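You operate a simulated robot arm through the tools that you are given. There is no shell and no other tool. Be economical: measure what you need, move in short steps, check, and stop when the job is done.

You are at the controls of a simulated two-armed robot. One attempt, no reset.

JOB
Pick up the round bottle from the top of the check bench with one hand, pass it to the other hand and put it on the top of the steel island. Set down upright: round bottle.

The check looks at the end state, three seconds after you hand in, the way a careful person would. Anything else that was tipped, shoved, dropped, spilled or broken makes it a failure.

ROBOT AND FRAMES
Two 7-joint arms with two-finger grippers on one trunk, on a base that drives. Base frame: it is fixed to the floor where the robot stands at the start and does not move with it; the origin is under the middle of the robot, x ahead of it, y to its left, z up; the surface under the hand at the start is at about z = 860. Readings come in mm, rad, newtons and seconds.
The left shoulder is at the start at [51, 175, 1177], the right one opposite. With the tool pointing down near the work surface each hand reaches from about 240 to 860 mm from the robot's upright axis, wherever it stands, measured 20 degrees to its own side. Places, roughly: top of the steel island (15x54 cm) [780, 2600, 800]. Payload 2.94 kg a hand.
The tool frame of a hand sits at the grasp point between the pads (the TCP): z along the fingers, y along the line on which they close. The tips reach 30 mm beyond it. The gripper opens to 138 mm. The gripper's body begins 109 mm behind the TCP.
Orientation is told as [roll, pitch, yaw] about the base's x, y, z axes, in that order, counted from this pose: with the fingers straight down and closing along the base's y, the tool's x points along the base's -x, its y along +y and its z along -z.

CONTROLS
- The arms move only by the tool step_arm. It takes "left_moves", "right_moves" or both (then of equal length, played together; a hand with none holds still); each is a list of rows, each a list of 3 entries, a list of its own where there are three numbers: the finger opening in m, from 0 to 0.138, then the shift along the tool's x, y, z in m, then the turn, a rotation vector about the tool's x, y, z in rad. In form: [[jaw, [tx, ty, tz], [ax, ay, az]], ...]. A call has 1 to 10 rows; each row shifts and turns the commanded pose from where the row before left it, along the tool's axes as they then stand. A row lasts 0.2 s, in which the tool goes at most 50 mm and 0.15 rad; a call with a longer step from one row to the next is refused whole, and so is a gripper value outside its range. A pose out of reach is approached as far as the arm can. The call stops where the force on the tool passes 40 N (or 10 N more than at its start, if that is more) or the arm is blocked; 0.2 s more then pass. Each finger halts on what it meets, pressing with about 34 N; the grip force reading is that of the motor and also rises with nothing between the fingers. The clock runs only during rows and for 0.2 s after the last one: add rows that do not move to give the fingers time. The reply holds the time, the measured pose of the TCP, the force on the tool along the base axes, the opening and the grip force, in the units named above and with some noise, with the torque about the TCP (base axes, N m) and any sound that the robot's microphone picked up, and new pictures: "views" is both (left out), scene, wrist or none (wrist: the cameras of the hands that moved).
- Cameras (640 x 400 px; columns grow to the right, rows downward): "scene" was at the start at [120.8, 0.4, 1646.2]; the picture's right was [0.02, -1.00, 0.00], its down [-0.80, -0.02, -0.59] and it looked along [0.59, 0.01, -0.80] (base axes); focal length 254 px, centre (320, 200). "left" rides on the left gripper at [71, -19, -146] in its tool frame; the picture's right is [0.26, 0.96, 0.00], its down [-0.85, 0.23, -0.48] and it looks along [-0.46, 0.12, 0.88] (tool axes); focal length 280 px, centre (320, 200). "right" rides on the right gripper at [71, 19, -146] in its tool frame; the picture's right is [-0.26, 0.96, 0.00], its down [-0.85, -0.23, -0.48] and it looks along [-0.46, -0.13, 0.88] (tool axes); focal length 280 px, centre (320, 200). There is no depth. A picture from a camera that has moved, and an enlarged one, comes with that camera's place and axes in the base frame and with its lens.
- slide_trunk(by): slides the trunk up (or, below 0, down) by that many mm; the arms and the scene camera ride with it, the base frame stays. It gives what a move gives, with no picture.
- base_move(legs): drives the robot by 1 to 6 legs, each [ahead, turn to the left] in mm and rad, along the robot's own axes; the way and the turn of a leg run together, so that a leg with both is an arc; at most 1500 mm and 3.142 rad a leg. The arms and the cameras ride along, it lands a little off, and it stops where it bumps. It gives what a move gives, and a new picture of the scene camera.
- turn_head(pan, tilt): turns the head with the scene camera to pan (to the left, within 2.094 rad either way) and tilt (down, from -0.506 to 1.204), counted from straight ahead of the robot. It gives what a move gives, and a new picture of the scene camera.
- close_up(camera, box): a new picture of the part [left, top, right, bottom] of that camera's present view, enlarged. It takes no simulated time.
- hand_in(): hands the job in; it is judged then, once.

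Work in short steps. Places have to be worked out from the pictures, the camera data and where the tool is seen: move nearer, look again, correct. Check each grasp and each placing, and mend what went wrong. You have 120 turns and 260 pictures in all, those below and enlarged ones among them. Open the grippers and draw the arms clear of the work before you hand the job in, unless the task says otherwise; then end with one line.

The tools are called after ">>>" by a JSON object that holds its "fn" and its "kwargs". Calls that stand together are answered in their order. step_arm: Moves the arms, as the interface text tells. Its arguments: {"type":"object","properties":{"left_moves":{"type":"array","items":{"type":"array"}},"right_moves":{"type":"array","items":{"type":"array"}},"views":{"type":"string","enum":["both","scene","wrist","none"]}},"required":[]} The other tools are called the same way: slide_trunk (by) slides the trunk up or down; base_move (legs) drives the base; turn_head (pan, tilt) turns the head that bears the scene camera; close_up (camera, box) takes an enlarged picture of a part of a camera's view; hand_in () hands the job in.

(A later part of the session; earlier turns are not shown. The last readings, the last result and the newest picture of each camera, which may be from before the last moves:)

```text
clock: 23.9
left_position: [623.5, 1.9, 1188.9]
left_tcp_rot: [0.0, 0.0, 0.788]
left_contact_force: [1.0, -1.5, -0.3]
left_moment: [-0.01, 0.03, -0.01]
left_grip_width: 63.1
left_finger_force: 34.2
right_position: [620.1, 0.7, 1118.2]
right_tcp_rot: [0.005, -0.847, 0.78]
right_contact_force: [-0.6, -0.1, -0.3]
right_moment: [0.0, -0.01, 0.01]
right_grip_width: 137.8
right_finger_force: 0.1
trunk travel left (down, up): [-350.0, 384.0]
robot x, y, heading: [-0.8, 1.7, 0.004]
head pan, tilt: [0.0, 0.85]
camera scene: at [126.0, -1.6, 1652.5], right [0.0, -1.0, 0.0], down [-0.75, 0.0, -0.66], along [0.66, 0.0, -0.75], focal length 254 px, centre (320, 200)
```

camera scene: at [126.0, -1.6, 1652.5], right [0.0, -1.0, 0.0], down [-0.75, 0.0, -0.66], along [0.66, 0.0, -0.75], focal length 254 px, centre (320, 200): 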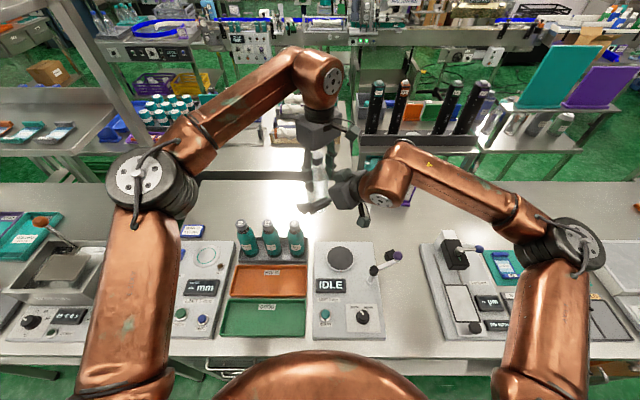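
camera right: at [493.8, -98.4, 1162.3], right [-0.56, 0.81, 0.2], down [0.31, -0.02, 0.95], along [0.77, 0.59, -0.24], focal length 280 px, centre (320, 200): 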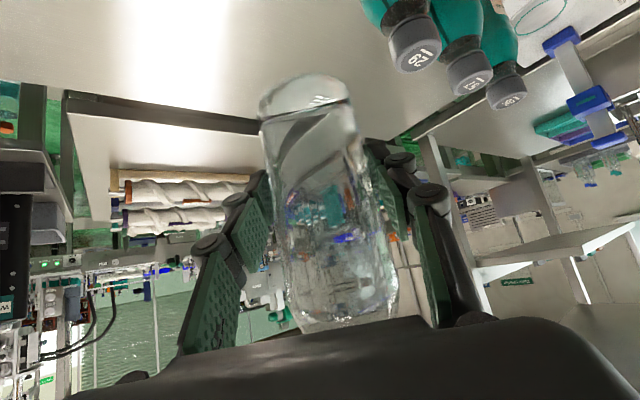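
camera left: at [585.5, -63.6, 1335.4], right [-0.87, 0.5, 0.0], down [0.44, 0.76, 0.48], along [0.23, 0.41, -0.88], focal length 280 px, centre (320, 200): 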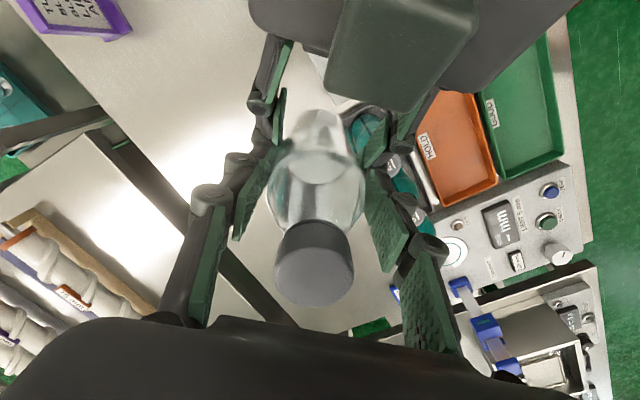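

Neither hand shows the bottle's weight, so I check the bottle up close.

>>> {"fn": "close_up", "kwargs": {"camera": "scene", "box": [250, 100, 410, 220]}}

>>> {"fn": "close_up", "kwargs": {"camera": "left", "box": [0, 0, 640, 400]}}

```text
3.33 times, centred on (330, 160) of scene
camera zoom: at [126.0, -1.6, 1652.5], right [0.0, -1.0, 0.0], down [-0.75, 0.0, -0.66], along [0.66, 0.0, -0.75], focal length 847 px, centre (287, 333)
```

zoom: 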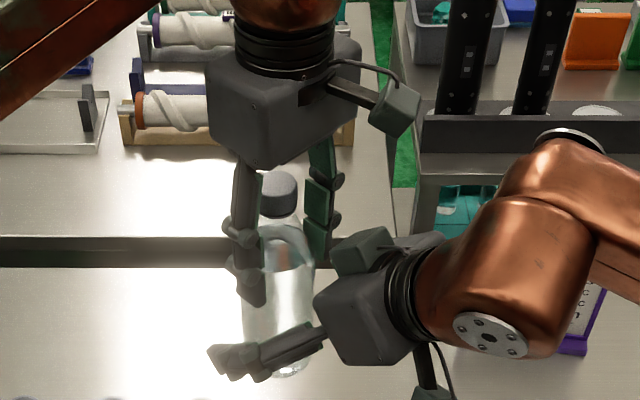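

```text
1.00 times, centred on (320, 200) of left (not enlarged: the box is as wide or as high as the picture)
camera zoom: at [585.6, -63.7, 1335.3], right [-0.87, 0.5, 0.0], down [0.44, 0.76, 0.48], along [0.24, 0.41, -0.88], focal length 280 px, centre (320, 200)
```

zoom: 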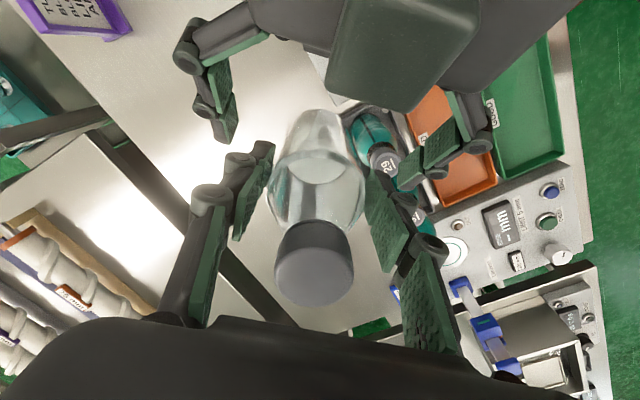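

The bottle is unchanged in the left grip. I retreat the right hand horizontally 150 mm.

>>> {"fn": "step_arm", "kwargs": {"right_moves": [[0.138, [0.0165, 0, -0.0188], [0, 0, 0]], [0.138, [0.0165, 0, -0.0188], [0, 0, 0]], [0.138, [0.0165, 0, -0.0188], [0, 0, 0]], [0.138, [0.0165, 0, -0.0188], [0, 0, 0]], [0.138, [0.0165, 0, -0.0188], [0, 0, 0]], [0.138, [0.0165, 0, -0.0188], [0, 0, 0]]], "views": "scene"}}

```text
clock: 25.3
left_position: [621.8, 0.1, 1188.3]
left_tcp_rot: [0.002, 0.0, 0.787]
left_contact_force: [-0.6, -0.6, -0.3]
left_moment: [-0.03, 0.0, -0.02]
left_grip_width: 63.0
left_finger_force: 34.9
right_position: [517.2, -105.5, 1117.1]
right_tcp_rot: [0.007, -0.847, 0.777]
right_contact_force: [-0.3, 0.5, 0.5]
right_moment: [-0.01, 0.0, -0.01]
right_grip_width: 138.0
right_finger_force: 0.1
trunk travel left (down, up): [-350.0, 384.0]
robot x, y, heading: [3.6, -0.5, 0.002]
head pan, tilt: [0.0, 0.85]
camera scene: at [125.1, -2.7, 1652.6], right [0.0, -1.0, 0.0], down [-0.75, 0.0, -0.66], along [0.66, 0.0, -0.75], focal length 254 px, centre (320, 200)
```

scene: 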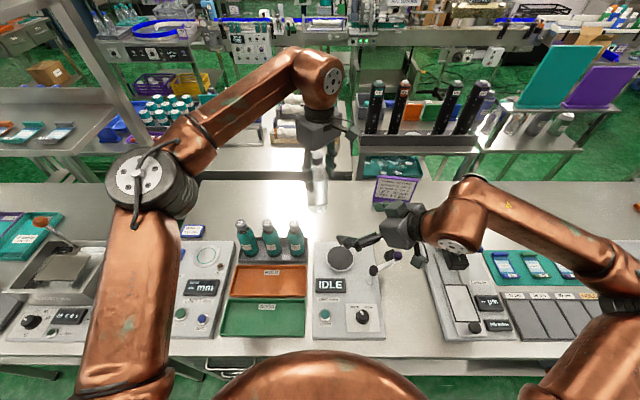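

The handover succeeded. Now I raise and draw in the left hand with its yaw undone, and lift the right hand and point it down again for driving.

>>> {"fn": "step_arm", "kwargs": {"left_moves": [[0.03, [0, 0, -0.012], [0, 0, 0.131]], [0.03, [0, 0, -0.012], [0, 0, 0.131]], [0.03, [0, 0, -0.012], [0, 0, 0.131]], [0.03, [0, 0, -0.012], [0, 0, 0.131]], [0.03, [0, 0, -0.012], [0, 0, 0.131]], [0.03, [0, 0, -0.012], [0, 0, 0.131]], [0.03, [0.034, 0.03, 0], [0, 0, 0]], [0.03, [0.034, 0.03, 0], [0, 0, 0]], [0.03, [0.034, 0.03, 0], [0, 0, 0]], [0.03, [0.034, 0.03, 0], [0, 0, 0]]], "right_moves": [[0.138, [-0.0225, 0, -0.0199], [0, 0, 0]], [0.138, [-0.0225, 0, -0.0199], [0, 0, 0]], [0.138, [-0.0225, 0, -0.0199], [0, 0, 0]], [0.138, [0, 0, 0], [0, 0.141, 0]], [0.138, [0, 0, 0], [0, 0.141, 0]], [0.138, [0, 0, 0], [0, 0.141, 0]], [0.138, [0, 0, 0], [0, 0.141, 0]], [0.138, [0, 0, 0], [0, 0.141, 0]], [0.138, [0, 0, 0], [0, 0.141, 0]], [0.138, [0, 0, 0], [0, 0, 0]]]}}

```text
clock: 27.5
left_position: [485.0, 121.0, 1261.8]
left_tcp_rot: [-0.003, -0.001, 0.003]
left_contact_force: [-0.4, 0.7, -5.2]
left_moment: [-0.03, 0.03, 0.04]
left_grip_width: 63.0
left_finger_force: 34.1
right_position: [514.7, -103.7, 1210.7]
right_tcp_rot: [0.003, 0.0, 0.785]
right_contact_force: [0.2, 0.7, -0.8]
right_moment: [-0.03, -0.04, 0.01]
right_grip_width: 137.8
right_finger_force: 0.1
trunk travel left (down, up): [-350.0, 384.0]
robot x, y, heading: [1.0, -2.3, 0.004]
head pan, tilt: [0.0, 0.85]
camera scene: at [124.4, 0.3, 1652.7], right [0.0, -1.0, 0.0], down [-0.75, 0.0, -0.66], along [0.66, 0.0, -0.75], focal length 254 px, centre (320, 200)
camera right: at [450.9, -141.8, 1355.3], right [-0.5, 0.87, 0.0], down [0.76, 0.44, 0.48], along [0.41, 0.24, -0.88], focal length 280 px, centre (320, 200)
camera left: at [414.0, 100.4, 1409.0], right [-0.26, 0.96, 0.0], down [0.85, 0.23, 0.48], along [0.46, 0.12, -0.88], focal length 280 px, centre (320, 200)
```

scene: 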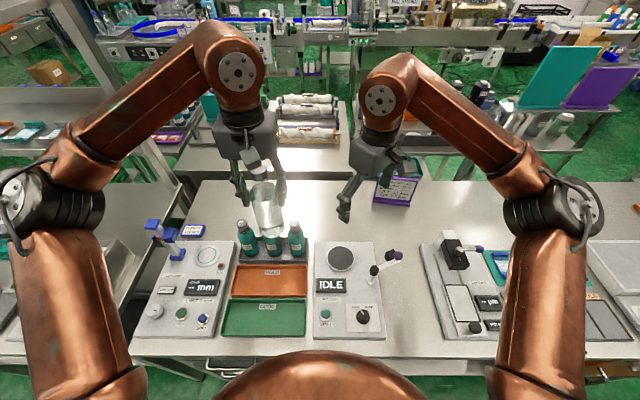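
right: 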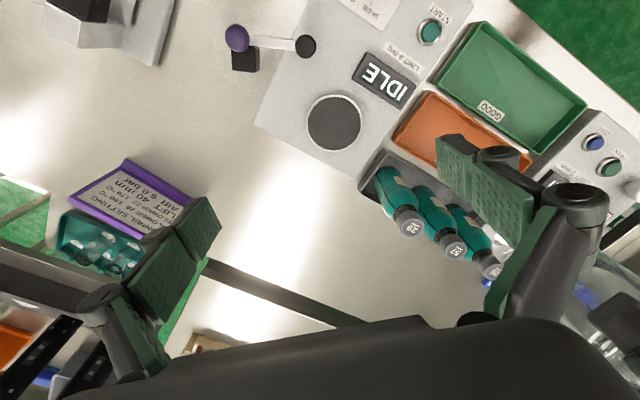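
left: 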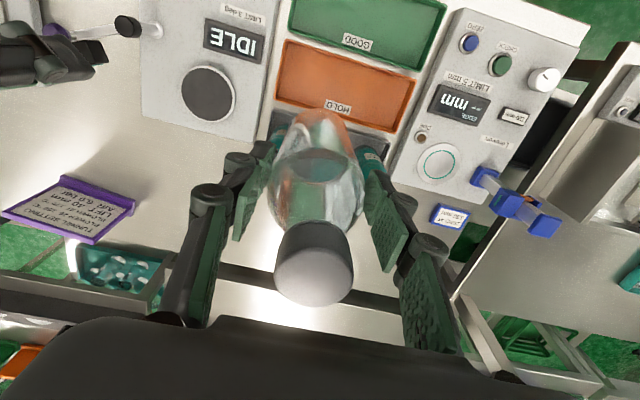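

Left now carries the weight (5 N), bottle upright. Before driving, I look to the left/rear for obstacles.

>>> {"fn": "turn_head", "kwargs": {"pan": 2.09, "tilt": 0.6}}

>>> {"fn": "turn_head", "kwargs": {"pan": 1.2, "tilt": 0.6}}

```text
clock: 29.5
left_position: [486.6, 119.5, 1260.7]
left_tcp_rot: [-0.001, -0.001, 0.0]
left_contact_force: [0.1, -0.3, -5.7]
left_moment: [-0.04, 0.07, -0.01]
left_grip_width: 63.2
left_finger_force: 33.9
right_position: [516.0, -104.6, 1209.0]
right_tcp_rot: [0.002, -0.004, 0.783]
right_contact_force: [-0.2, -0.9, 0.6]
right_moment: [-0.02, 0.03, -0.02]
right_grip_width: 138.1
right_finger_force: 0.0
trunk travel left (down, up): [-350.0, 384.0]
robot x, y, heading: [1.3, -1.1, 0.0]
head pan, tilt: [2.089, 0.6]
camera scene: at [4.0, 75.6, 1673.4], right [0.87, 0.49, 0.0], down [0.28, -0.49, -0.83], along [-0.41, 0.72, -0.56], focal length 254 px, centre (320, 200)
```

scene: 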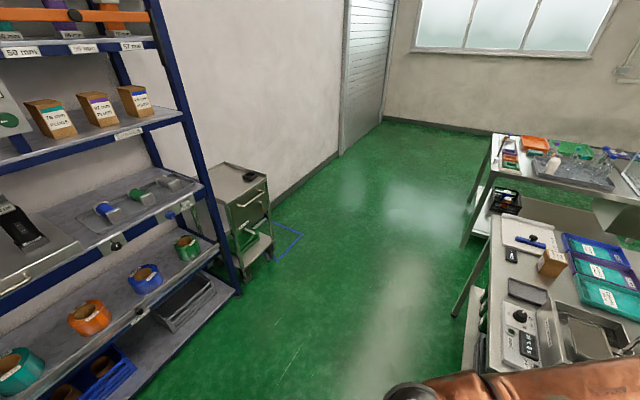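

```text
clock: 30.7
left_position: [486.0, 118.7, 1262.2]
left_tcp_rot: [0.001, 0.002, 0.001]
left_contact_force: [-0.3, -0.7, -5.8]
left_moment: [0.0, 0.04, 0.01]
left_grip_width: 62.9
left_finger_force: 33.9
right_position: [516.5, -105.6, 1209.7]
right_tcp_rot: [0.004, -0.002, 0.784]
right_contact_force: [-1.1, 0.6, -0.7]
right_moment: [0.01, 0.01, 0.01]
right_grip_width: 138.1
right_finger_force: 0.0
trunk travel left (down, up): [-350.0, 384.0]
robot x, y, heading: [2.2, -2.3, 0.002]
head pan, tilt: [1.201, 0.6]
camera scene: at [79.5, 81.2, 1673.4], right [0.93, -0.36, 0.0], down [-0.2, -0.53, -0.82], along [0.3, 0.77, -0.57], focal length 254 px, centre (320, 200)
```

scene: 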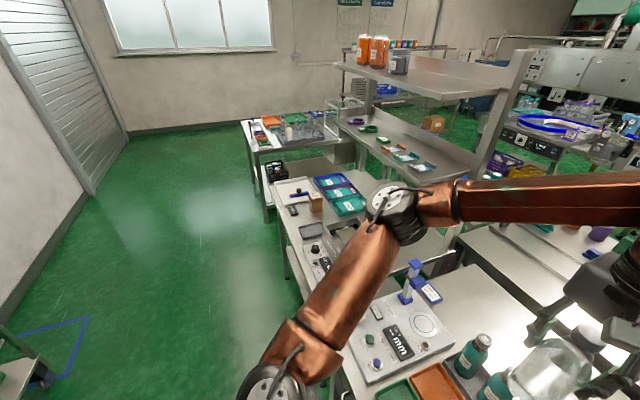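

Aisle from x≈-1100 to 260 is free. I back off 350 mm, turn left, and drive 1400 mm up the aisle.

>>> {"fn": "turn_head", "kwargs": {"pan": -0.5, "tilt": 0.6}}

>>> {"fn": "base_move", "kwargs": {"legs": [[-350, 0], [0, 1.571], [1300, 0]]}}

```text
clock: 32.4
left_position: [486.7, 118.6, 1262.1]
left_tcp_rot: [0.001, -0.001, 0.001]
left_contact_force: [-0.6, 0.3, -5.3]
left_moment: [0.03, 0.04, -0.03]
left_grip_width: 62.9
left_finger_force: 33.8
right_position: [516.0, -105.8, 1209.2]
right_tcp_rot: [0.003, -0.002, 0.785]
right_contact_force: [0.4, -0.7, 0.0]
right_moment: [-0.02, 0.02, 0.0]
right_grip_width: 137.8
right_finger_force: 0.2
trunk travel left (down, up): [-350.0, 384.0]
robot x, y, heading: [1.6, 0.5, -0.0]
head pan, tilt: [-0.499, 0.6]
camera scene: at [125.3, -43.5, 1673.4], right [-0.48, -0.88, 0.0], down [-0.5, 0.27, -0.82], along [0.72, -0.39, -0.57], focal length 254 px, centre (320, 200)
```

scene: 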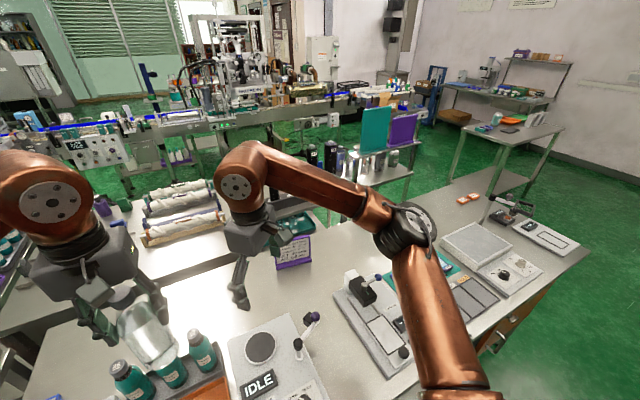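

```text
clock: 34.0
left_position: [289.5, 120.0, 1251.5]
left_tcp_rot: [0.01, 0.007, -0.003]
left_contact_force: [-0.3, 0.7, -4.9]
left_moment: [-0.01, 0.03, 0.02]
left_grip_width: 62.9
left_finger_force: 34.3
right_position: [319.3, -108.0, 1201.1]
right_tcp_rot: [0.002, 0.006, 0.78]
right_contact_force: [0.2, 0.2, 0.9]
right_moment: [0.0, -0.05, -0.05]
right_grip_width: 137.6
right_finger_force: 0.1
trunk travel left (down, up): [-350.0, 384.0]
robot x, y, heading: [-205.1, -1.9, -0.004]
head pan, tilt: [-0.499, 0.6]
stopped in leg 1: the robot was blocked; the commanded pose is now the measured one
camera scene: at [-18.1, -44.3, 1672.4], right [-0.48, -0.88, 0.02], down [-0.52, 0.27, -0.81], along [0.7, -0.4, -0.59], focal length 254 px, centre (320, 200)
```

scene: 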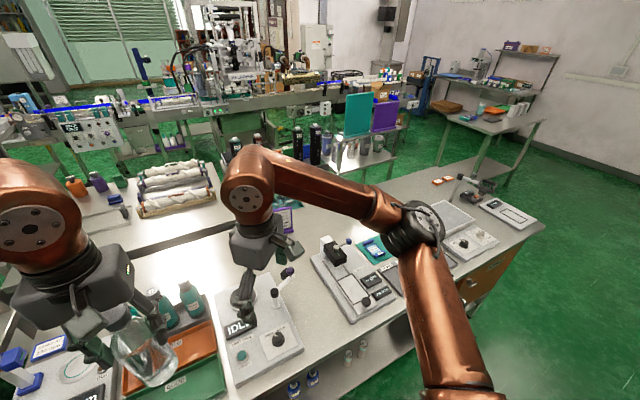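

Something behind stopped me at x≈-205. I ease forward a little and look back to both sides.

>>> {"fn": "base_move", "kwargs": {"legs": [[50, 0]]}}

>>> {"fn": "turn_head", "kwargs": {"pan": 2.09, "tilt": 1.0}}

>>> {"fn": "turn_head", "kwargs": {"pan": -2.09, "tilt": 0.9}}

```text
clock: 35.0
left_position: [168.4, 138.1, 1341.7]
left_tcp_rot: [-0.151, -0.25, -0.042]
left_contact_force: [1.5, 0.9, -1.0]
left_moment: [-0.07, 0.17, -0.06]
left_grip_width: 0.1
left_finger_force: 29.5
right_position: [219.4, -125.2, 1308.4]
right_tcp_rot: [-0.043, -0.27, 0.842]
right_contact_force: [1.1, -0.4, -0.2]
right_moment: [0.03, 0.16, 0.04]
right_grip_width: 138.0
right_finger_force: 0.1
trunk travel left (down, up): [-350.0, 384.0]
robot x, y, heading: [-170.9, -1.5, -0.003]
head pan, tilt: [-0.499, 0.6]
stopped in leg 1: the robot was blocked; the commanded pose is now the measured one
camera scene: at [126.1, -44.3, 1669.7], right [-0.48, -0.88, 0.05], down [-0.58, 0.27, -0.77], along [0.66, -0.4, -0.64], focal length 254 px, centre (320, 200)
```

scene: 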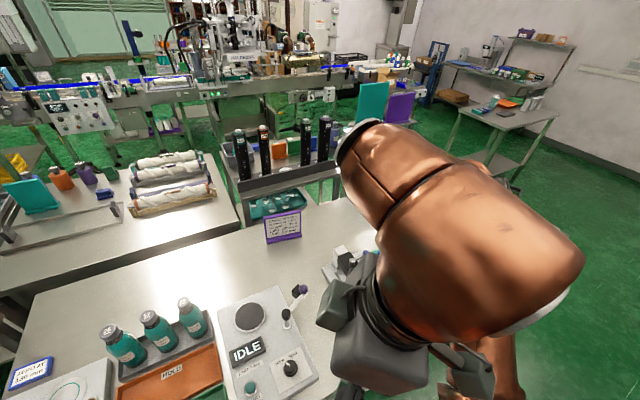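

```text
clock: 37.3
left_position: [173.7, 129.7, 1326.2]
left_tcp_rot: [-0.111, -0.178, 0.004]
left_contact_force: [1.4, 0.1, -1.7]
left_moment: [0.0, 0.12, 0.03]
left_grip_width: 0.1
left_finger_force: 28.3
right_position: [220.9, -121.2, 1277.9]
right_tcp_rot: [-0.03, -0.169, 0.782]
right_contact_force: [0.8, 0.0, -2.5]
right_moment: [0.02, 0.06, -0.06]
right_grip_width: 137.7
right_finger_force: 0.2
trunk travel left (down, up): [-350.0, 384.0]
robot x, y, heading: [-167.8, -2.5, -0.005]
head pan, tilt: [2.089, 1.0]
camera scene: at [-116.2, 59.4, 1642.0], right [0.87, 0.49, -0.02], down [0.4, -0.73, -0.55], along [-0.29, 0.47, -0.83], focal length 254 px, centre (320, 200)
```

scene: 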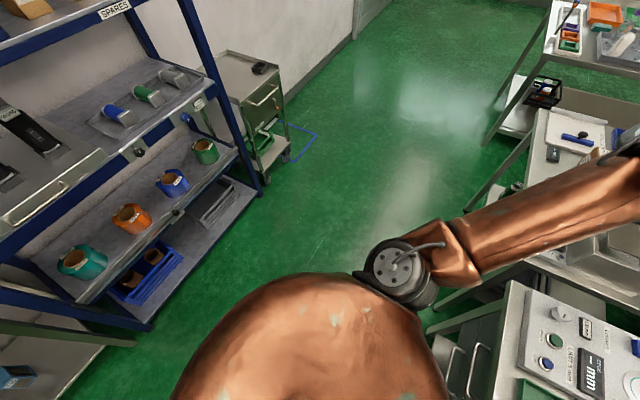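

```text
clock: 40.7
left_position: [184.0, 131.4, 1330.4]
left_tcp_rot: [-0.11, -0.176, 0.003]
left_contact_force: [-4.0, -0.6, -1.2]
left_moment: [-0.01, -0.38, 0.04]
left_grip_width: 0.0
left_finger_force: 28.7
right_position: [231.9, -126.2, 1282.4]
right_tcp_rot: [-0.028, -0.17, 0.78]
right_contact_force: [-3.1, -0.6, 0.5]
right_moment: [0.07, -0.45, -0.13]
right_grip_width: 138.1
right_finger_force: 0.0
trunk travel left (down, up): [-350.0, 384.0]
robot x, y, heading: [-171.6, 2.0, -0.008]
head pan, tilt: [-2.089, 0.901]
camera scene: at [-17.6, -68.3, 1655.9], right [-0.86, 0.5, 0.08], down [0.34, 0.68, -0.65], along [-0.38, -0.54, -0.75], focal length 254 px, centre (320, 200)
```

scene: 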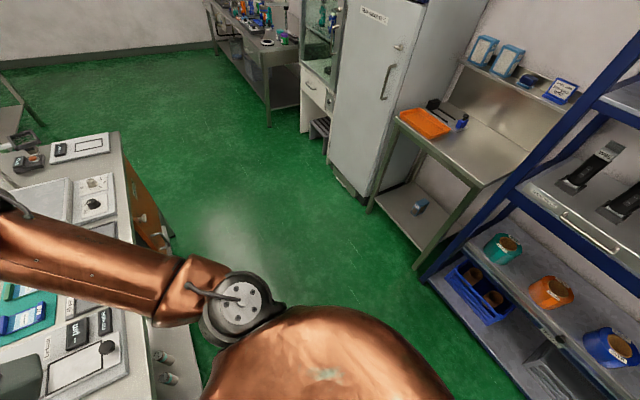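

The bottle is no longer in the left hand (width 0) — the blocked base jolted it. I look ahead and down to find it and check the robot's state.

>>> {"fn": "turn_head", "kwargs": {"pan": 0.4, "tilt": 1.0}}

>>> {"fn": "turn_head", "kwargs": {"pan": -0.6, "tilt": 1.0}}

```text
clock: 42.9
left_position: [83.3, 136.8, 1336.7]
left_tcp_rot: [-0.09, -0.269, -0.034]
left_contact_force: [3.2, 0.0, 0.1]
left_moment: [0.03, 0.27, 0.01]
left_grip_width: 0.0
left_finger_force: 28.3
right_position: [137.6, -128.5, 1296.6]
right_tcp_rot: [-0.095, -0.221, 0.836]
right_contact_force: [2.3, 0.0, -0.9]
right_moment: [-0.03, 0.3, 0.01]
right_grip_width: 138.0
right_finger_force: 0.0
trunk travel left (down, up): [-350.0, 384.0]
robot x, y, heading: [-171.8, -2.6, -0.003]
head pan, tilt: [0.4, 1.0]
camera scene: at [-11.6, 24.9, 1642.1], right [0.39, -0.92, -0.01], down [-0.79, -0.32, -0.52], along [0.47, 0.21, -0.86], focal length 254 px, centre (320, 200)
```

scene: 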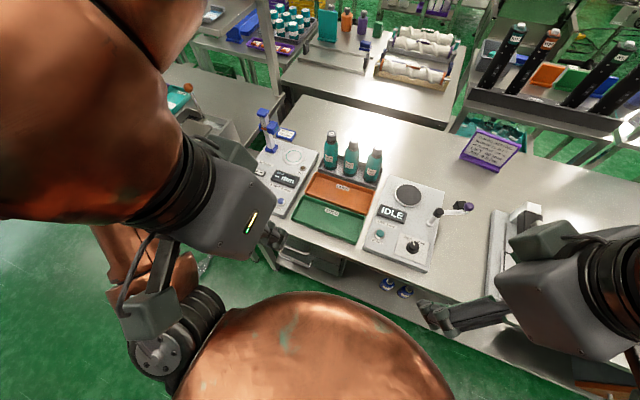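

```text
clock: 44.2
left_position: [108.3, 138.1, 1334.9]
left_tcp_rot: [-0.088, -0.252, -0.051]
left_contact_force: [0.0, -0.9, -0.3]
left_moment: [-0.01, 0.05, 0.0]
left_grip_width: 0.1
left_finger_force: 27.9
right_position: [162.7, -128.0, 1298.7]
right_tcp_rot: [-0.077, -0.211, 0.841]
right_contact_force: [0.8, 0.2, 0.3]
right_moment: [0.02, 0.11, 0.0]
right_grip_width: 137.9
right_finger_force: 0.1
trunk travel left (down, up): [-350.0, 384.0]
robot x, y, heading: [-170.7, -0.6, -0.002]
head pan, tilt: [-0.6, 1.0]
camera scene: at [20.5, -41.6, 1642.2], right [-0.57, -0.82, 0.03], down [-0.72, 0.48, -0.5], along [0.4, -0.31, -0.86], focal length 254 px, centre (320, 200)
```

scene: 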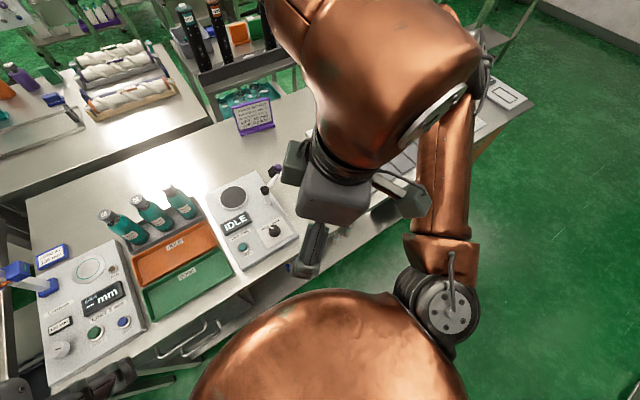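

Bench items look intact. There's a glassy shape near the floor at left in the first view; I pan back and zoom there.

>>> {"fn": "turn_head", "kwargs": {"pan": 0.8, "tilt": 1.1}}

>>> {"fn": "turn_head", "kwargs": {"pan": 1.5, "tilt": 1.1}}

```text
clock: 45.7
left_position: [69.9, 131.7, 1348.5]
left_tcp_rot: [-0.112, -0.271, -0.005]
left_contact_force: [-1.3, -0.1, 1.6]
left_moment: [0.02, -0.13, -0.01]
left_grip_width: 0.1
left_finger_force: 28.5
right_position: [121.4, -124.2, 1305.5]
right_tcp_rot: [-0.096, -0.238, 0.804]
right_contact_force: [-0.5, 1.0, 1.5]
right_moment: [-0.04, -0.09, 0.05]
right_grip_width: 137.8
right_finger_force: 0.0
trunk travel left (down, up): [-350.0, 384.0]
robot x, y, heading: [-171.2, 1.9, -0.007]
head pan, tilt: [0.799, 1.1]
camera scene: at [-106.5, 43.3, 1636.3], right [0.71, -0.7, 0.01], down [-0.62, -0.64, -0.46], along [0.33, 0.32, -0.89], focal length 254 px, centre (320, 200)
```

scene: 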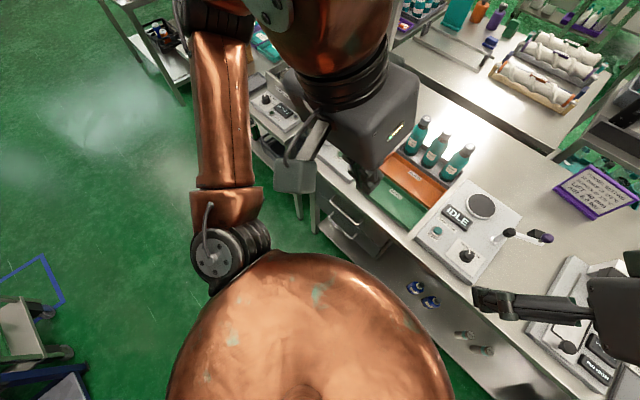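

```text
clock: 46.8
left_position: [93.0, 132.5, 1340.8]
left_tcp_rot: [-0.108, -0.254, -0.001]
left_contact_force: [2.7, -0.5, 1.2]
left_moment: [0.05, 0.37, -0.07]
left_grip_width: 0.0
left_finger_force: 28.4
right_position: [142.6, -126.6, 1297.3]
right_tcp_rot: [-0.084, -0.221, 0.796]
right_contact_force: [2.4, 0.3, 0.4]
right_moment: [-0.04, 0.34, 0.1]
right_grip_width: 137.9
right_finger_force: 0.1
trunk travel left (down, up): [-350.0, 384.0]
robot x, y, heading: [-170.6, 0.4, -0.005]
head pan, tilt: [1.499, 1.1]
camera scene: at [-93.3, 61.4, 1636.1], right [1.0, -0.08, -0.02], down [-0.08, -0.89, -0.45], along [0.02, 0.45, -0.89], focal length 254 px, centre (320, 200)
```

scene: 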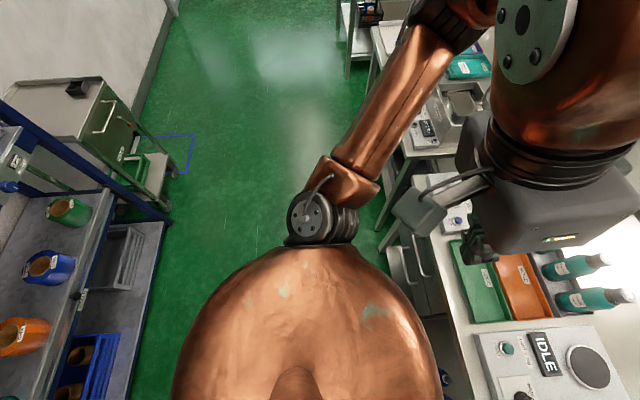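

The robot appears to be swaying. I let it settle for 2 s and read again.

>>> {"fn": "step_arm", "kwargs": {"left_moves": [[0.06, [0, 0, 0], [0, 0, 0]], [0.1, [0, 0, 0], [0, 0, 0]], [0.1, [0, 0, 0], [0, 0, 0]], [0.1, [0, 0, 0], [0, 0, 0]], [0.1, [0, 0, 0], [0, 0, 0]], [0.1, [0, 0, 0], [0, 0, 0]], [0.1, [0, 0, 0], [0, 0, 0]], [0.1, [0, 0, 0], [0, 0, 0]], [0.1, [0, 0, 0], [0, 0, 0]], [0.1, [0, 0, 0], [0, 0, 0]]], "views": "both"}}

>>> {"fn": "step_arm", "kwargs": {"left_moves": [[0.1, [0, 0, 0], [0, 0, 0]], [0.1, [0, 0, 0], [0, 0, 0]]], "views": "none"}}

```text
clock: 48.0
left_position: [38.5, 136.8, 1343.9]
left_tcp_rot: [-0.104, -0.299, 0.001]
left_contact_force: [3.1, -0.4, 0.2]
left_moment: [0.0, 0.26, -0.08]
left_grip_width: 100.1
left_finger_force: 0.5
right_position: [90.8, -128.0, 1301.5]
right_tcp_rot: [-0.121, -0.246, 0.805]
right_contact_force: [2.3, 0.3, -1.4]
right_moment: [-0.03, 0.32, 0.02]
right_grip_width: 137.9
right_finger_force: 0.0
trunk travel left (down, up): [-350.0, 384.0]
robot x, y, heading: [-172.6, -0.6, -0.001]
head pan, tilt: [1.499, 1.1]
stopped in row 5 (right hand): the arm was blocked; the commanded pose is now the measured one
camera scene: at [-103.3, 61.5, 1635.5], right [1.0, -0.08, -0.01], down [-0.07, -0.89, -0.45], along [0.03, 0.45, -0.89], focal length 254 px, centre (320, 200)
camera left: at [-72.9, 131.6, 1463.0], right [-0.22, 0.96, -0.17], down [0.68, 0.28, 0.68], along [0.7, 0.03, -0.71], focal length 280 px, centre (320, 200)
```

scene: 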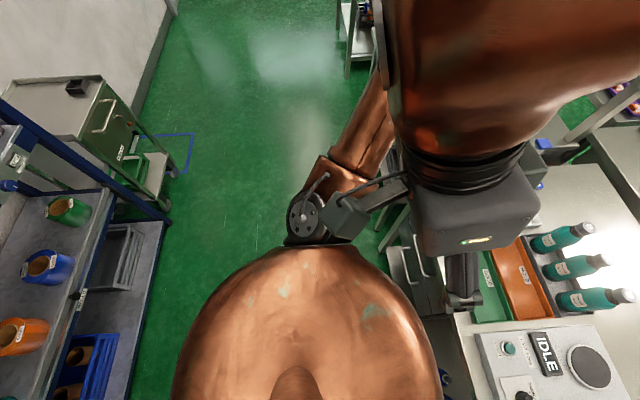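
left: 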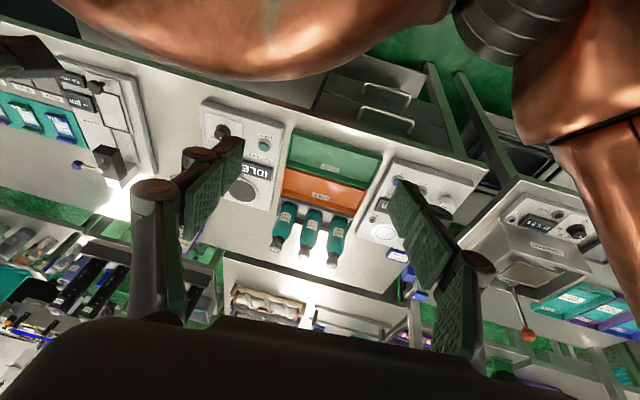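

```text
clock: 48.8
left_position: [68.8, 138.0, 1341.3]
left_tcp_rot: [-0.103, -0.266, 0.007]
left_contact_force: [-0.5, -0.5, -1.9]
left_moment: [-0.04, -0.13, 0.0]
left_grip_width: 100.1
left_finger_force: 0.0
right_position: [120.1, -128.9, 1297.2]
right_tcp_rot: [-0.098, -0.224, 0.793]
right_contact_force: [-1.3, 0.8, -0.1]
right_moment: [0.07, -0.13, -0.03]
right_grip_width: 137.9
right_finger_force: 0.1
trunk travel left (down, up): [-350.0, 384.0]
robot x, y, heading: [-171.1, -1.4, -0.006]
head pan, tilt: [1.499, 1.1]
stopped in row 2 (left hand): the arm was blocked; the commanded pose is now the measured one
```

The robot still rocks slightly. I check the left wrist camera, which can see the floor between me and the bench.

>>> {"fn": "close_up", "kwargs": {"camera": "left", "box": [300, 0, 640, 200]}}

>>> {"fn": "close_up", "kwargs": {"camera": "right", "box": [0, 0, 640, 400]}}

>>> {"fn": "turn_head", "kwargs": {"pan": 0.0, "tilt": 1.2}}

```text
1.88 times, centred on (470, 100) of left
camera zoom: at [-38.8, 131.7, 1464.0], right [-0.23, 0.96, -0.17], down [0.7, 0.28, 0.66], along [0.68, 0.04, -0.73], focal length 528 px, centre (38, 388)
```

zoom: 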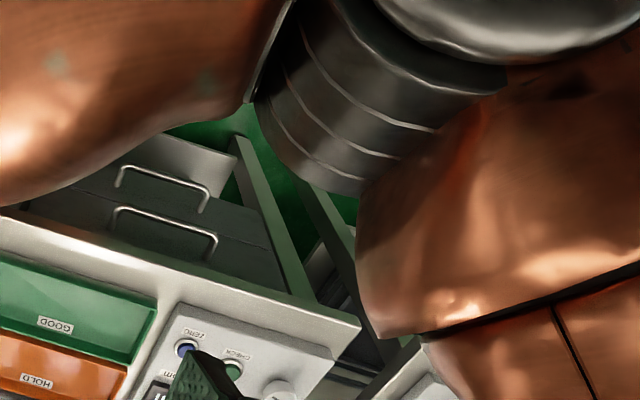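

```text
1.00 times, centred on (320, 200) of right (not enlarged: the box is as wide or as high as the picture)
camera zoom: at [24.9, -178.7, 1419.9], right [-0.49, 0.87, -0.03], down [0.63, 0.38, 0.67], along [0.6, 0.31, -0.74], focal length 280 px, centre (320, 200)
```

zoom: 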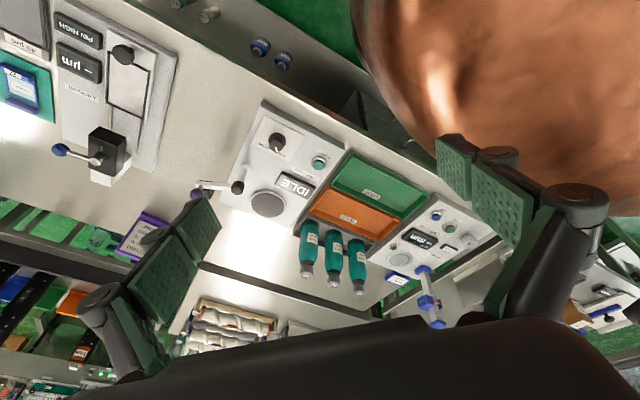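

```text
clock: 50.4
left_position: [64.7, 132.8, 1340.2]
left_tcp_rot: [-0.108, -0.267, 0.005]
left_contact_force: [2.8, -0.2, -1.8]
left_moment: [0.03, 0.24, -0.04]
left_grip_width: 100.1
left_finger_force: 0.0
right_position: [117.4, -125.3, 1296.3]
right_tcp_rot: [-0.093, -0.229, 0.791]
right_contact_force: [2.5, 0.3, -0.9]
right_moment: [-0.01, 0.23, 0.09]
right_grip_width: 138.1
right_finger_force: 0.1
trunk travel left (down, up): [-350.0, 384.0]
robot x, y, heading: [-170.5, 0.9, -0.006]
head pan, tilt: [0.0, 1.201]
camera scene: at [-51.8, -1.9, 1627.7], right [0.0, -1.0, 0.0], down [-0.94, 0.0, -0.35], along [0.35, 0.0, -0.94], focal length 254 px, centre (320, 200)
```

scene: 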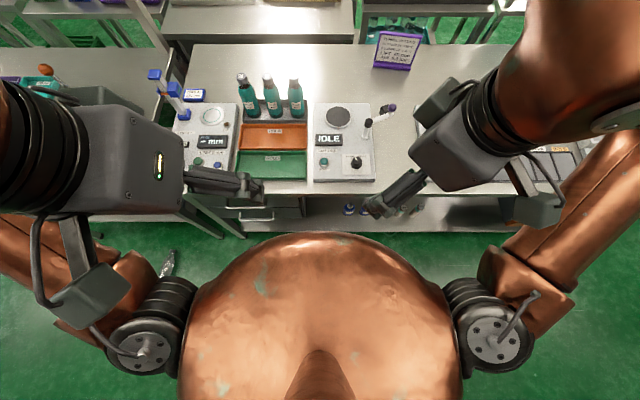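

A clear object lies at pixel (168,260), i.e. floor around (150,950). I zoom in.

>>> {"fn": "close_up", "kwargs": {"camera": "scene", "box": [120, 230, 220, 295]}}

>>> {"fn": "turn_head", "kwargs": {"pan": 1.0, "tilt": 0.9}}

```text
6.15 times, centred on (170, 262) of scene
camera zoom: at [-51.8, -1.9, 1627.7], right [0.0, -1.0, 0.0], down [-0.94, 0.0, -0.35], along [0.35, 0.0, -0.94], focal length 1564 px, centre (1243, -185)
```

zoom: 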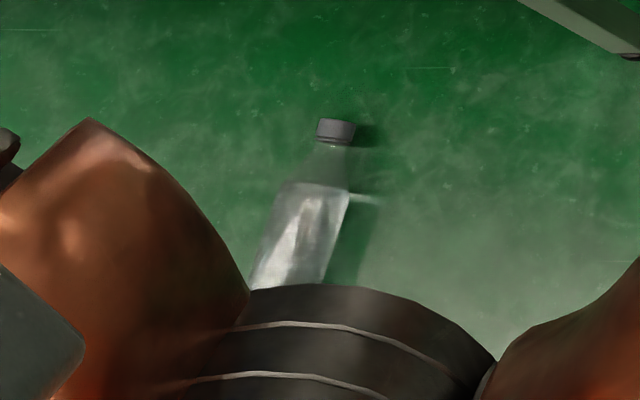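

```text
clock: 51.6
left_position: [36.4, 134.7, 1344.1]
left_tcp_rot: [-0.107, -0.295, 0.002]
left_contact_force: [0.1, 0.0, 0.3]
left_moment: [0.01, -0.08, 0.03]
left_grip_width: 100.4
left_finger_force: 0.0
right_position: [88.1, -126.1, 1302.2]
right_tcp_rot: [-0.115, -0.25, 0.801]
right_contact_force: [-1.2, 0.2, -1.2]
right_moment: [0.02, -0.08, -0.04]
right_grip_width: 137.9
right_finger_force: 0.1
trunk travel left (down, up): [-350.0, 384.0]
robot x, y, heading: [-171.8, -0.6, -0.005]
head pan, tilt: [1.0, 0.901]
camera scene: at [-86.4, 61.7, 1648.6], right [0.84, -0.55, 0.0], down [-0.43, -0.66, -0.62], along [0.34, 0.52, -0.78], focal length 254 px, centre (320, 200)
```

scene: 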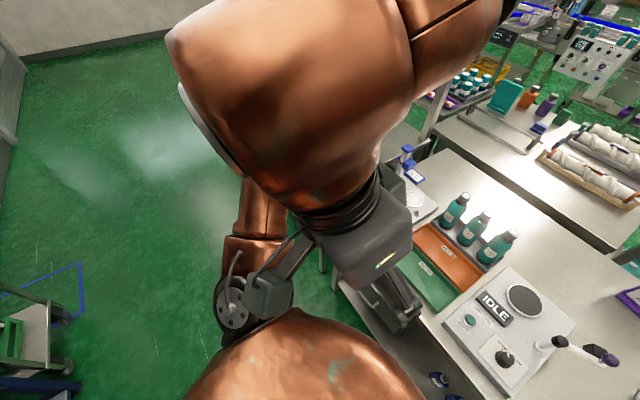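

The bottle is intact, lying on the floor around (100,925), cap toward +x. First I bring both arms forward to a healthy posture, since they seem to hunt near their inner limit.

>>> {"fn": "step_arm", "kwargs": {"left_moves": [[0.1, [-0.03, 0, 0.005], [0, 0, 0]], [0.1, [-0.03, 0, 0.005], [0, 0.05, 0]], [0.1, [-0.03, 0, 0.005], [0, 0.05, 0]], [0.1, [-0.03, 0, 0.005], [0, 0.05, 0]], [0.1, [-0.03, 0, 0.005], [0, 0.05, 0]], [0.1, [-0.03, 0, 0.005], [0, 0.05, 0]], [0.1, [-0.03, 0, 0.005], [0, 0.04, 0]], [0.1, [-0.03, 0, 0.005], [0, 0, 0]]], "right_moves": [[0.138, [-0.015, 0.015, 0], [0, 0, 0]], [0.138, [-0.02, 0.02, 0], [0, 0.03, 0]], [0.138, [-0.02, 0.02, 0], [0, 0.05, 0]], [0.138, [-0.02, 0.02, 0], [0, 0.05, 0]], [0.138, [-0.02, 0.02, 0], [0, 0.05, 0]], [0.138, [-0.02, 0.02, 0], [0, 0.04, 0]], [0.138, [-0.02, 0.02, 0], [0, 0, 0]], [0.138, [-0.02, 0.02, 0], [0, 0, 0]]], "views": "scene"}}

```text
clock: 53.4
left_position: [293.1, 128.9, 1341.7]
left_tcp_rot: [-0.104, 0.006, -0.027]
left_contact_force: [-1.5, 1.0, -0.2]
left_moment: [-0.07, -0.02, 0.01]
left_grip_width: 100.0
left_finger_force: 0.1
right_position: [100.3, 94.1, 1306.6]
right_tcp_rot: [-0.105, -0.021, 0.776]
right_contact_force: [-0.3, 0.2, 0.0]
right_moment: [-0.04, -0.05, -0.03]
right_grip_width: 137.8
right_finger_force: 0.0
trunk travel left (down, up): [-350.0, 384.0]
robot x, y, heading: [-168.6, -0.2, -0.006]
head pan, tilt: [1.0, 0.901]
camera scene: at [-83.2, 63.4, 1648.7], right [0.84, -0.54, 0.0], down [-0.43, -0.66, -0.62], along [0.34, 0.52, -0.78], focal length 254 px, centre (320, 200)
```

scene: 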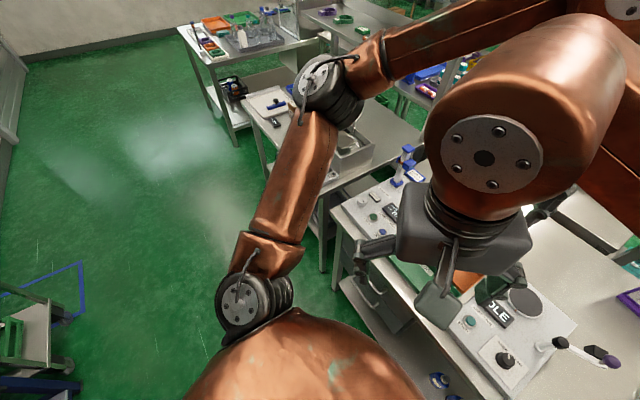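

I sent the right hand sideways the wrong way (its frame is yawed); I bring it back to its own side, then forward.

>>> {"fn": "step_arm", "kwargs": {"right_moves": [[0.138, [0.02, -0.02, 0], [0, 0, 0]], [0.138, [0.02, -0.02, 0], [0, 0, 0]], [0.138, [0.02, -0.02, 0], [0, 0, 0]], [0.138, [0.02, -0.02, 0], [0, 0, 0]], [0.138, [0.02, -0.02, 0], [0, 0, 0]], [0.138, [0.02, -0.02, 0], [0, 0, 0]], [0.138, [0.02, -0.02, 0], [0, 0, 0]], [0.138, [0.02, -0.02, 0], [0, 0, 0]], [0.138, [0.0, -0.028, 0], [0, 0, 0]], [0.138, [0.0, -0.028, 0], [0, 0, 0]]], "views": "none"}}

>>> {"fn": "step_arm", "kwargs": {"right_moves": [[0.138, [-0.025, -0.025, 0], [0, 0, 0]], [0.138, [-0.025, -0.025, 0], [0, 0, 0]], [0.138, [-0.025, -0.025, 0], [0, 0, 0]], [0.138, [-0.025, -0.025, 0], [0, 0, 0]], [0.138, [0, 0, 0], [0, 0, 0.131]], [0.138, [0, 0, 0], [0, 0, 0.131]], [0.138, [0, 0, 0], [0, 0, 0.131]], [0.138, [0, 0, 0], [0, 0, 0.131]], [0.138, [0, 0, 0], [0, 0, 0.131]], [0.138, [0, 0, 0], [0, 0, 0.131]]], "views": "scene"}}

```text
clock: 55.6
left_position: [293.8, 126.6, 1342.0]
left_tcp_rot: [-0.104, 0.006, -0.028]
left_contact_force: [-0.4, 0.0, -0.5]
left_moment: [0.0, 0.0, -0.01]
left_grip_width: 100.0
left_finger_force: 0.0
right_position: [137.3, -174.4, 1326.4]
right_tcp_rot: [-0.101, -0.02, 0.776]
right_contact_force: [-0.7, -0.3, -0.2]
right_moment: [0.03, -0.01, -0.01]
right_grip_width: 138.1
right_finger_force: 0.1
trunk travel left (down, up): [-350.0, 384.0]
robot x, y, heading: [-170.6, 2.3, -0.002]
head pan, tilt: [1.0, 0.901]
```

```text
clock: 57.8
left_position: [294.3, 128.0, 1341.6]
left_tcp_rot: [-0.105, 0.008, -0.028]
left_contact_force: [0.5, 0.7, 0.6]
left_moment: [0.04, -0.01, -0.01]
left_grip_width: 100.2
left_finger_force: 0.0
right_position: [278.8, -174.2, 1335.8]
right_tcp_rot: [-0.058, -0.088, -0.013]
right_contact_force: [1.2, -0.1, 0.9]
right_moment: [-0.02, -0.02, 0.0]
right_grip_width: 138.1
right_finger_force: 0.2
trunk travel left (down, up): [-350.0, 384.0]
robot x, y, heading: [-170.1, 2.2, -0.007]
head pan, tilt: [1.0, 0.901]
camera scene: at [-81.9, 61.6, 1648.7], right [0.84, -0.54, 0.0], down [-0.43, -0.66, -0.62], along [0.34, 0.52, -0.78], focal length 254 px, centre (320, 200)
```

scene: 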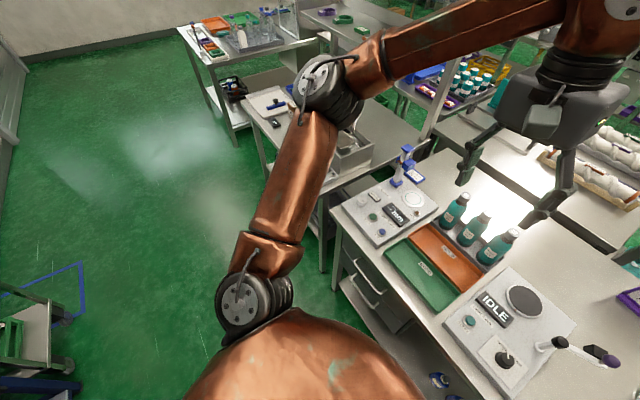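

Arms are steady again. I test a small left turn of the base to see whether it moves freely.

>>> {"fn": "base_move", "kwargs": {"legs": [[0, 0.3]]}}

```text
clock: 59.2
left_position: [236.6, 259.0, 1341.6]
left_tcp_rot: [-0.103, 0.005, 0.268]
left_contact_force: [-0.9, 0.9, -0.8]
left_moment: [-0.03, 0.0, -0.02]
left_grip_width: 100.1
left_finger_force: 0.1
right_position: [309.5, -36.1, 1336.7]
right_tcp_rot: [-0.058, -0.087, 0.287]
right_contact_force: [0.0, -0.1, 0.1]
right_moment: [-0.04, -0.02, -0.02]
right_grip_width: 138.2
right_finger_force: 0.1
trunk travel left (down, up): [-350.0, 384.0]
robot x, y, heading: [-173.7, 0.4, 0.295]
head pan, tilt: [1.0, 0.901]
camera scene: at [-104.3, 85.1, 1648.6], right [0.96, -0.28, 0.0], down [-0.22, -0.75, -0.62], along [0.17, 0.6, -0.78], focal length 254 px, centre (320, 200)
```

scene: 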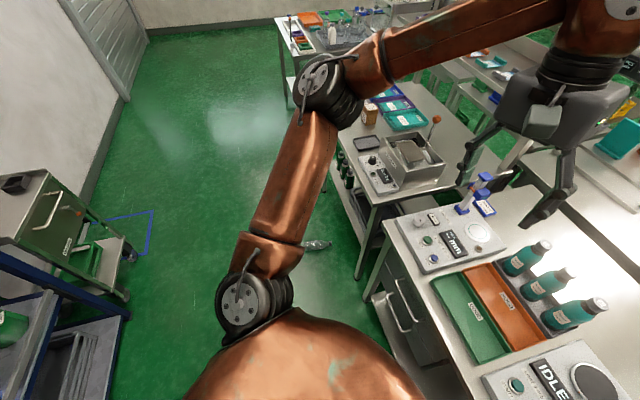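

Turning is fine and the bottle shows on the floor. I continue turning to face +y.

>>> {"fn": "base_move", "kwargs": {"legs": [[0, 0.64], [0, 0.635]]}}

>>> {"fn": "turn_head", "kwargs": {"pan": -0.2, "tilt": 0.9}}

```text
clock: 63.0
left_position: [-297.3, 464.7, 1340.7]
left_tcp_rot: [-0.104, 0.005, 1.542]
left_contact_force: [-1.0, -0.2, -0.5]
left_moment: [0.0, -0.01, -0.02]
left_grip_width: 100.2
left_finger_force: 0.0
right_position: [4.4, 448.3, 1335.7]
right_tcp_rot: [-0.058, -0.087, 1.558]
right_contact_force: [0.2, 0.8, 0.3]
right_moment: [-0.02, -0.03, 0.01]
right_grip_width: 138.1
right_finger_force: 0.0
trunk travel left (down, up): [-350.0, 384.0]
robot x, y, heading: [-171.7, -1.7, 1.56]
head pan, tilt: [1.0, 0.901]
camera scene: at [-233.5, 87.2, 1648.6], right [0.55, 0.84, 0.0], down [0.66, -0.43, -0.62], along [-0.52, 0.34, -0.78], focal length 254 px, centre (320, 200)
```

scene: 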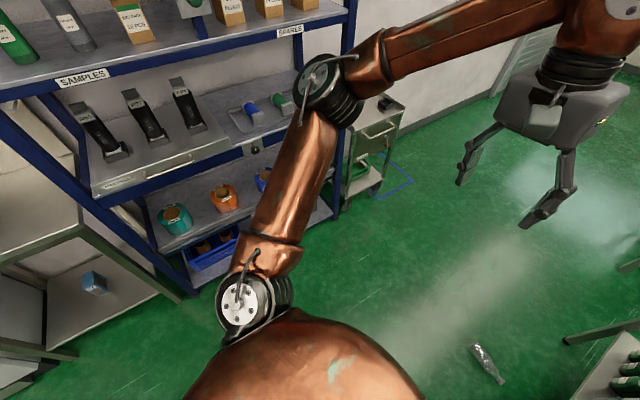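

```text
clock: 64.4
left_position: [-296.1, 464.9, 1341.9]
left_tcp_rot: [-0.103, 0.005, 1.542]
left_contact_force: [-0.1, 0.2, -0.7]
left_moment: [-0.02, -0.02, 0.0]
left_grip_width: 100.1
left_finger_force: 0.0
right_position: [4.9, 448.4, 1336.5]
right_tcp_rot: [-0.058, -0.086, 1.558]
right_contact_force: [0.7, 0.4, 0.0]
right_moment: [0.01, -0.03, 0.01]
right_grip_width: 137.6
right_finger_force: 0.0
trunk travel left (down, up): [-350.0, 384.0]
robot x, y, heading: [-171.6, 2.2, 1.563]
head pan, tilt: [-0.201, 0.901]
camera scene: at [-154.5, 119.9, 1648.6], right [0.98, -0.21, 0.0], down [-0.16, -0.77, -0.62], along [0.13, 0.61, -0.78], focal length 254 px, centre (320, 200)
```

scene: 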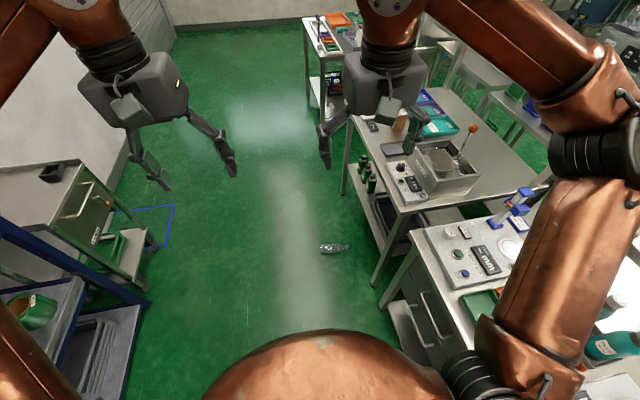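

The bottle lies along x at roughly (30…210, 928), cap to +x. I'll stand at about (-464,677) with heading ≈0.79 so the right hand can pick it up; drive in short legs.

>>> {"fn": "base_move", "kwargs": {"legs": [[0, 0.42], [370, 0], [370, 0], [0, -0.6], [0, -0.6]]}}

```text
clock: 73.3
left_position: [-241.4, 1103.0, 1341.3]
left_tcp_rot: [-0.105, 0.005, 0.784]
left_contact_force: [0.1, -0.6, 0.5]
left_moment: [0.01, 0.01, 0.02]
left_grip_width: 100.1
left_finger_force: 0.1
right_position: [-33.3, 883.2, 1335.0]
right_tcp_rot: [-0.058, -0.086, 0.801]
right_contact_force: [0.2, 0.6, 0.8]
right_moment: [0.02, 0.03, 0.0]
right_grip_width: 138.2
right_finger_force: 0.1
trunk travel left (down, up): [-350.0, 384.0]
robot x, y, heading: [-471.4, 680.3, 0.811]
head pan, tilt: [-0.201, 0.901]
camera scene: at [-374.9, 754.4, 1648.6], right [0.57, -0.82, 0.0], down [-0.64, -0.45, -0.62], along [0.51, 0.35, -0.78], focal length 254 px, centre (320, 200)
```

scene: 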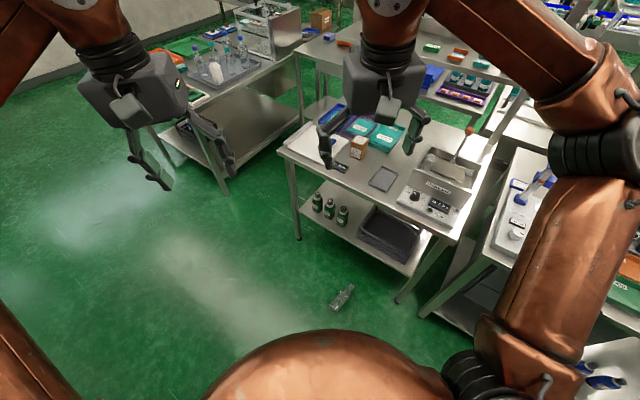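

Driving was smooth. I zoom on the bottle for a precise fix.

>>> {"fn": "close_up", "kwargs": {"camera": "scene", "box": [300, 260, 396, 320]}}

```text
6.67 times, centred on (348, 290) of scene
camera zoom: at [-374.9, 754.4, 1648.6], right [0.57, -0.82, 0.0], down [-0.64, -0.45, -0.62], along [0.51, 0.35, -0.78], focal length 1695 px, centre (133, -400)
```

zoom: 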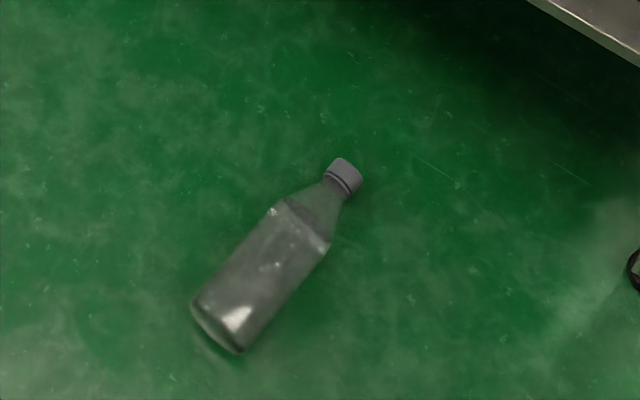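

Base end ≈(30,939), cap end ≈(218,919), grip point ≈(95,932). I lower the trunk fully so the right arm can reach the floor.

>>> {"fn": "slide_trunk", "kwargs": {"by": -340}}

>>> {"fn": "step_arm", "kwargs": {"right_moves": [[0.138, [-0.058, 0, 0], [0, 0, 0]]], "views": "none"}}

```text
clock: 76.6
left_position: [-237.7, 1109.2, 1000.5]
left_tcp_rot: [-0.106, 0.013, 0.785]
left_contact_force: [0.1, -0.6, -0.4]
left_moment: [0.07, -0.04, 0.02]
left_grip_width: 99.9
left_finger_force: 0.1
right_position: [-28.6, 888.8, 996.3]
right_tcp_rot: [-0.058, -0.078, 0.801]
right_contact_force: [-0.8, -0.8, 0.1]
right_moment: [0.06, -0.05, 0.02]
right_grip_width: 137.9
right_finger_force: 0.1
trunk travel left (down, up): [-10.0, 724.0]
robot x, y, heading: [-468.0, 676.4, 0.809]
head pan, tilt: [-0.201, 0.901]
```

```text
refused: row 1 steps farther than a row can; nothing moved
```

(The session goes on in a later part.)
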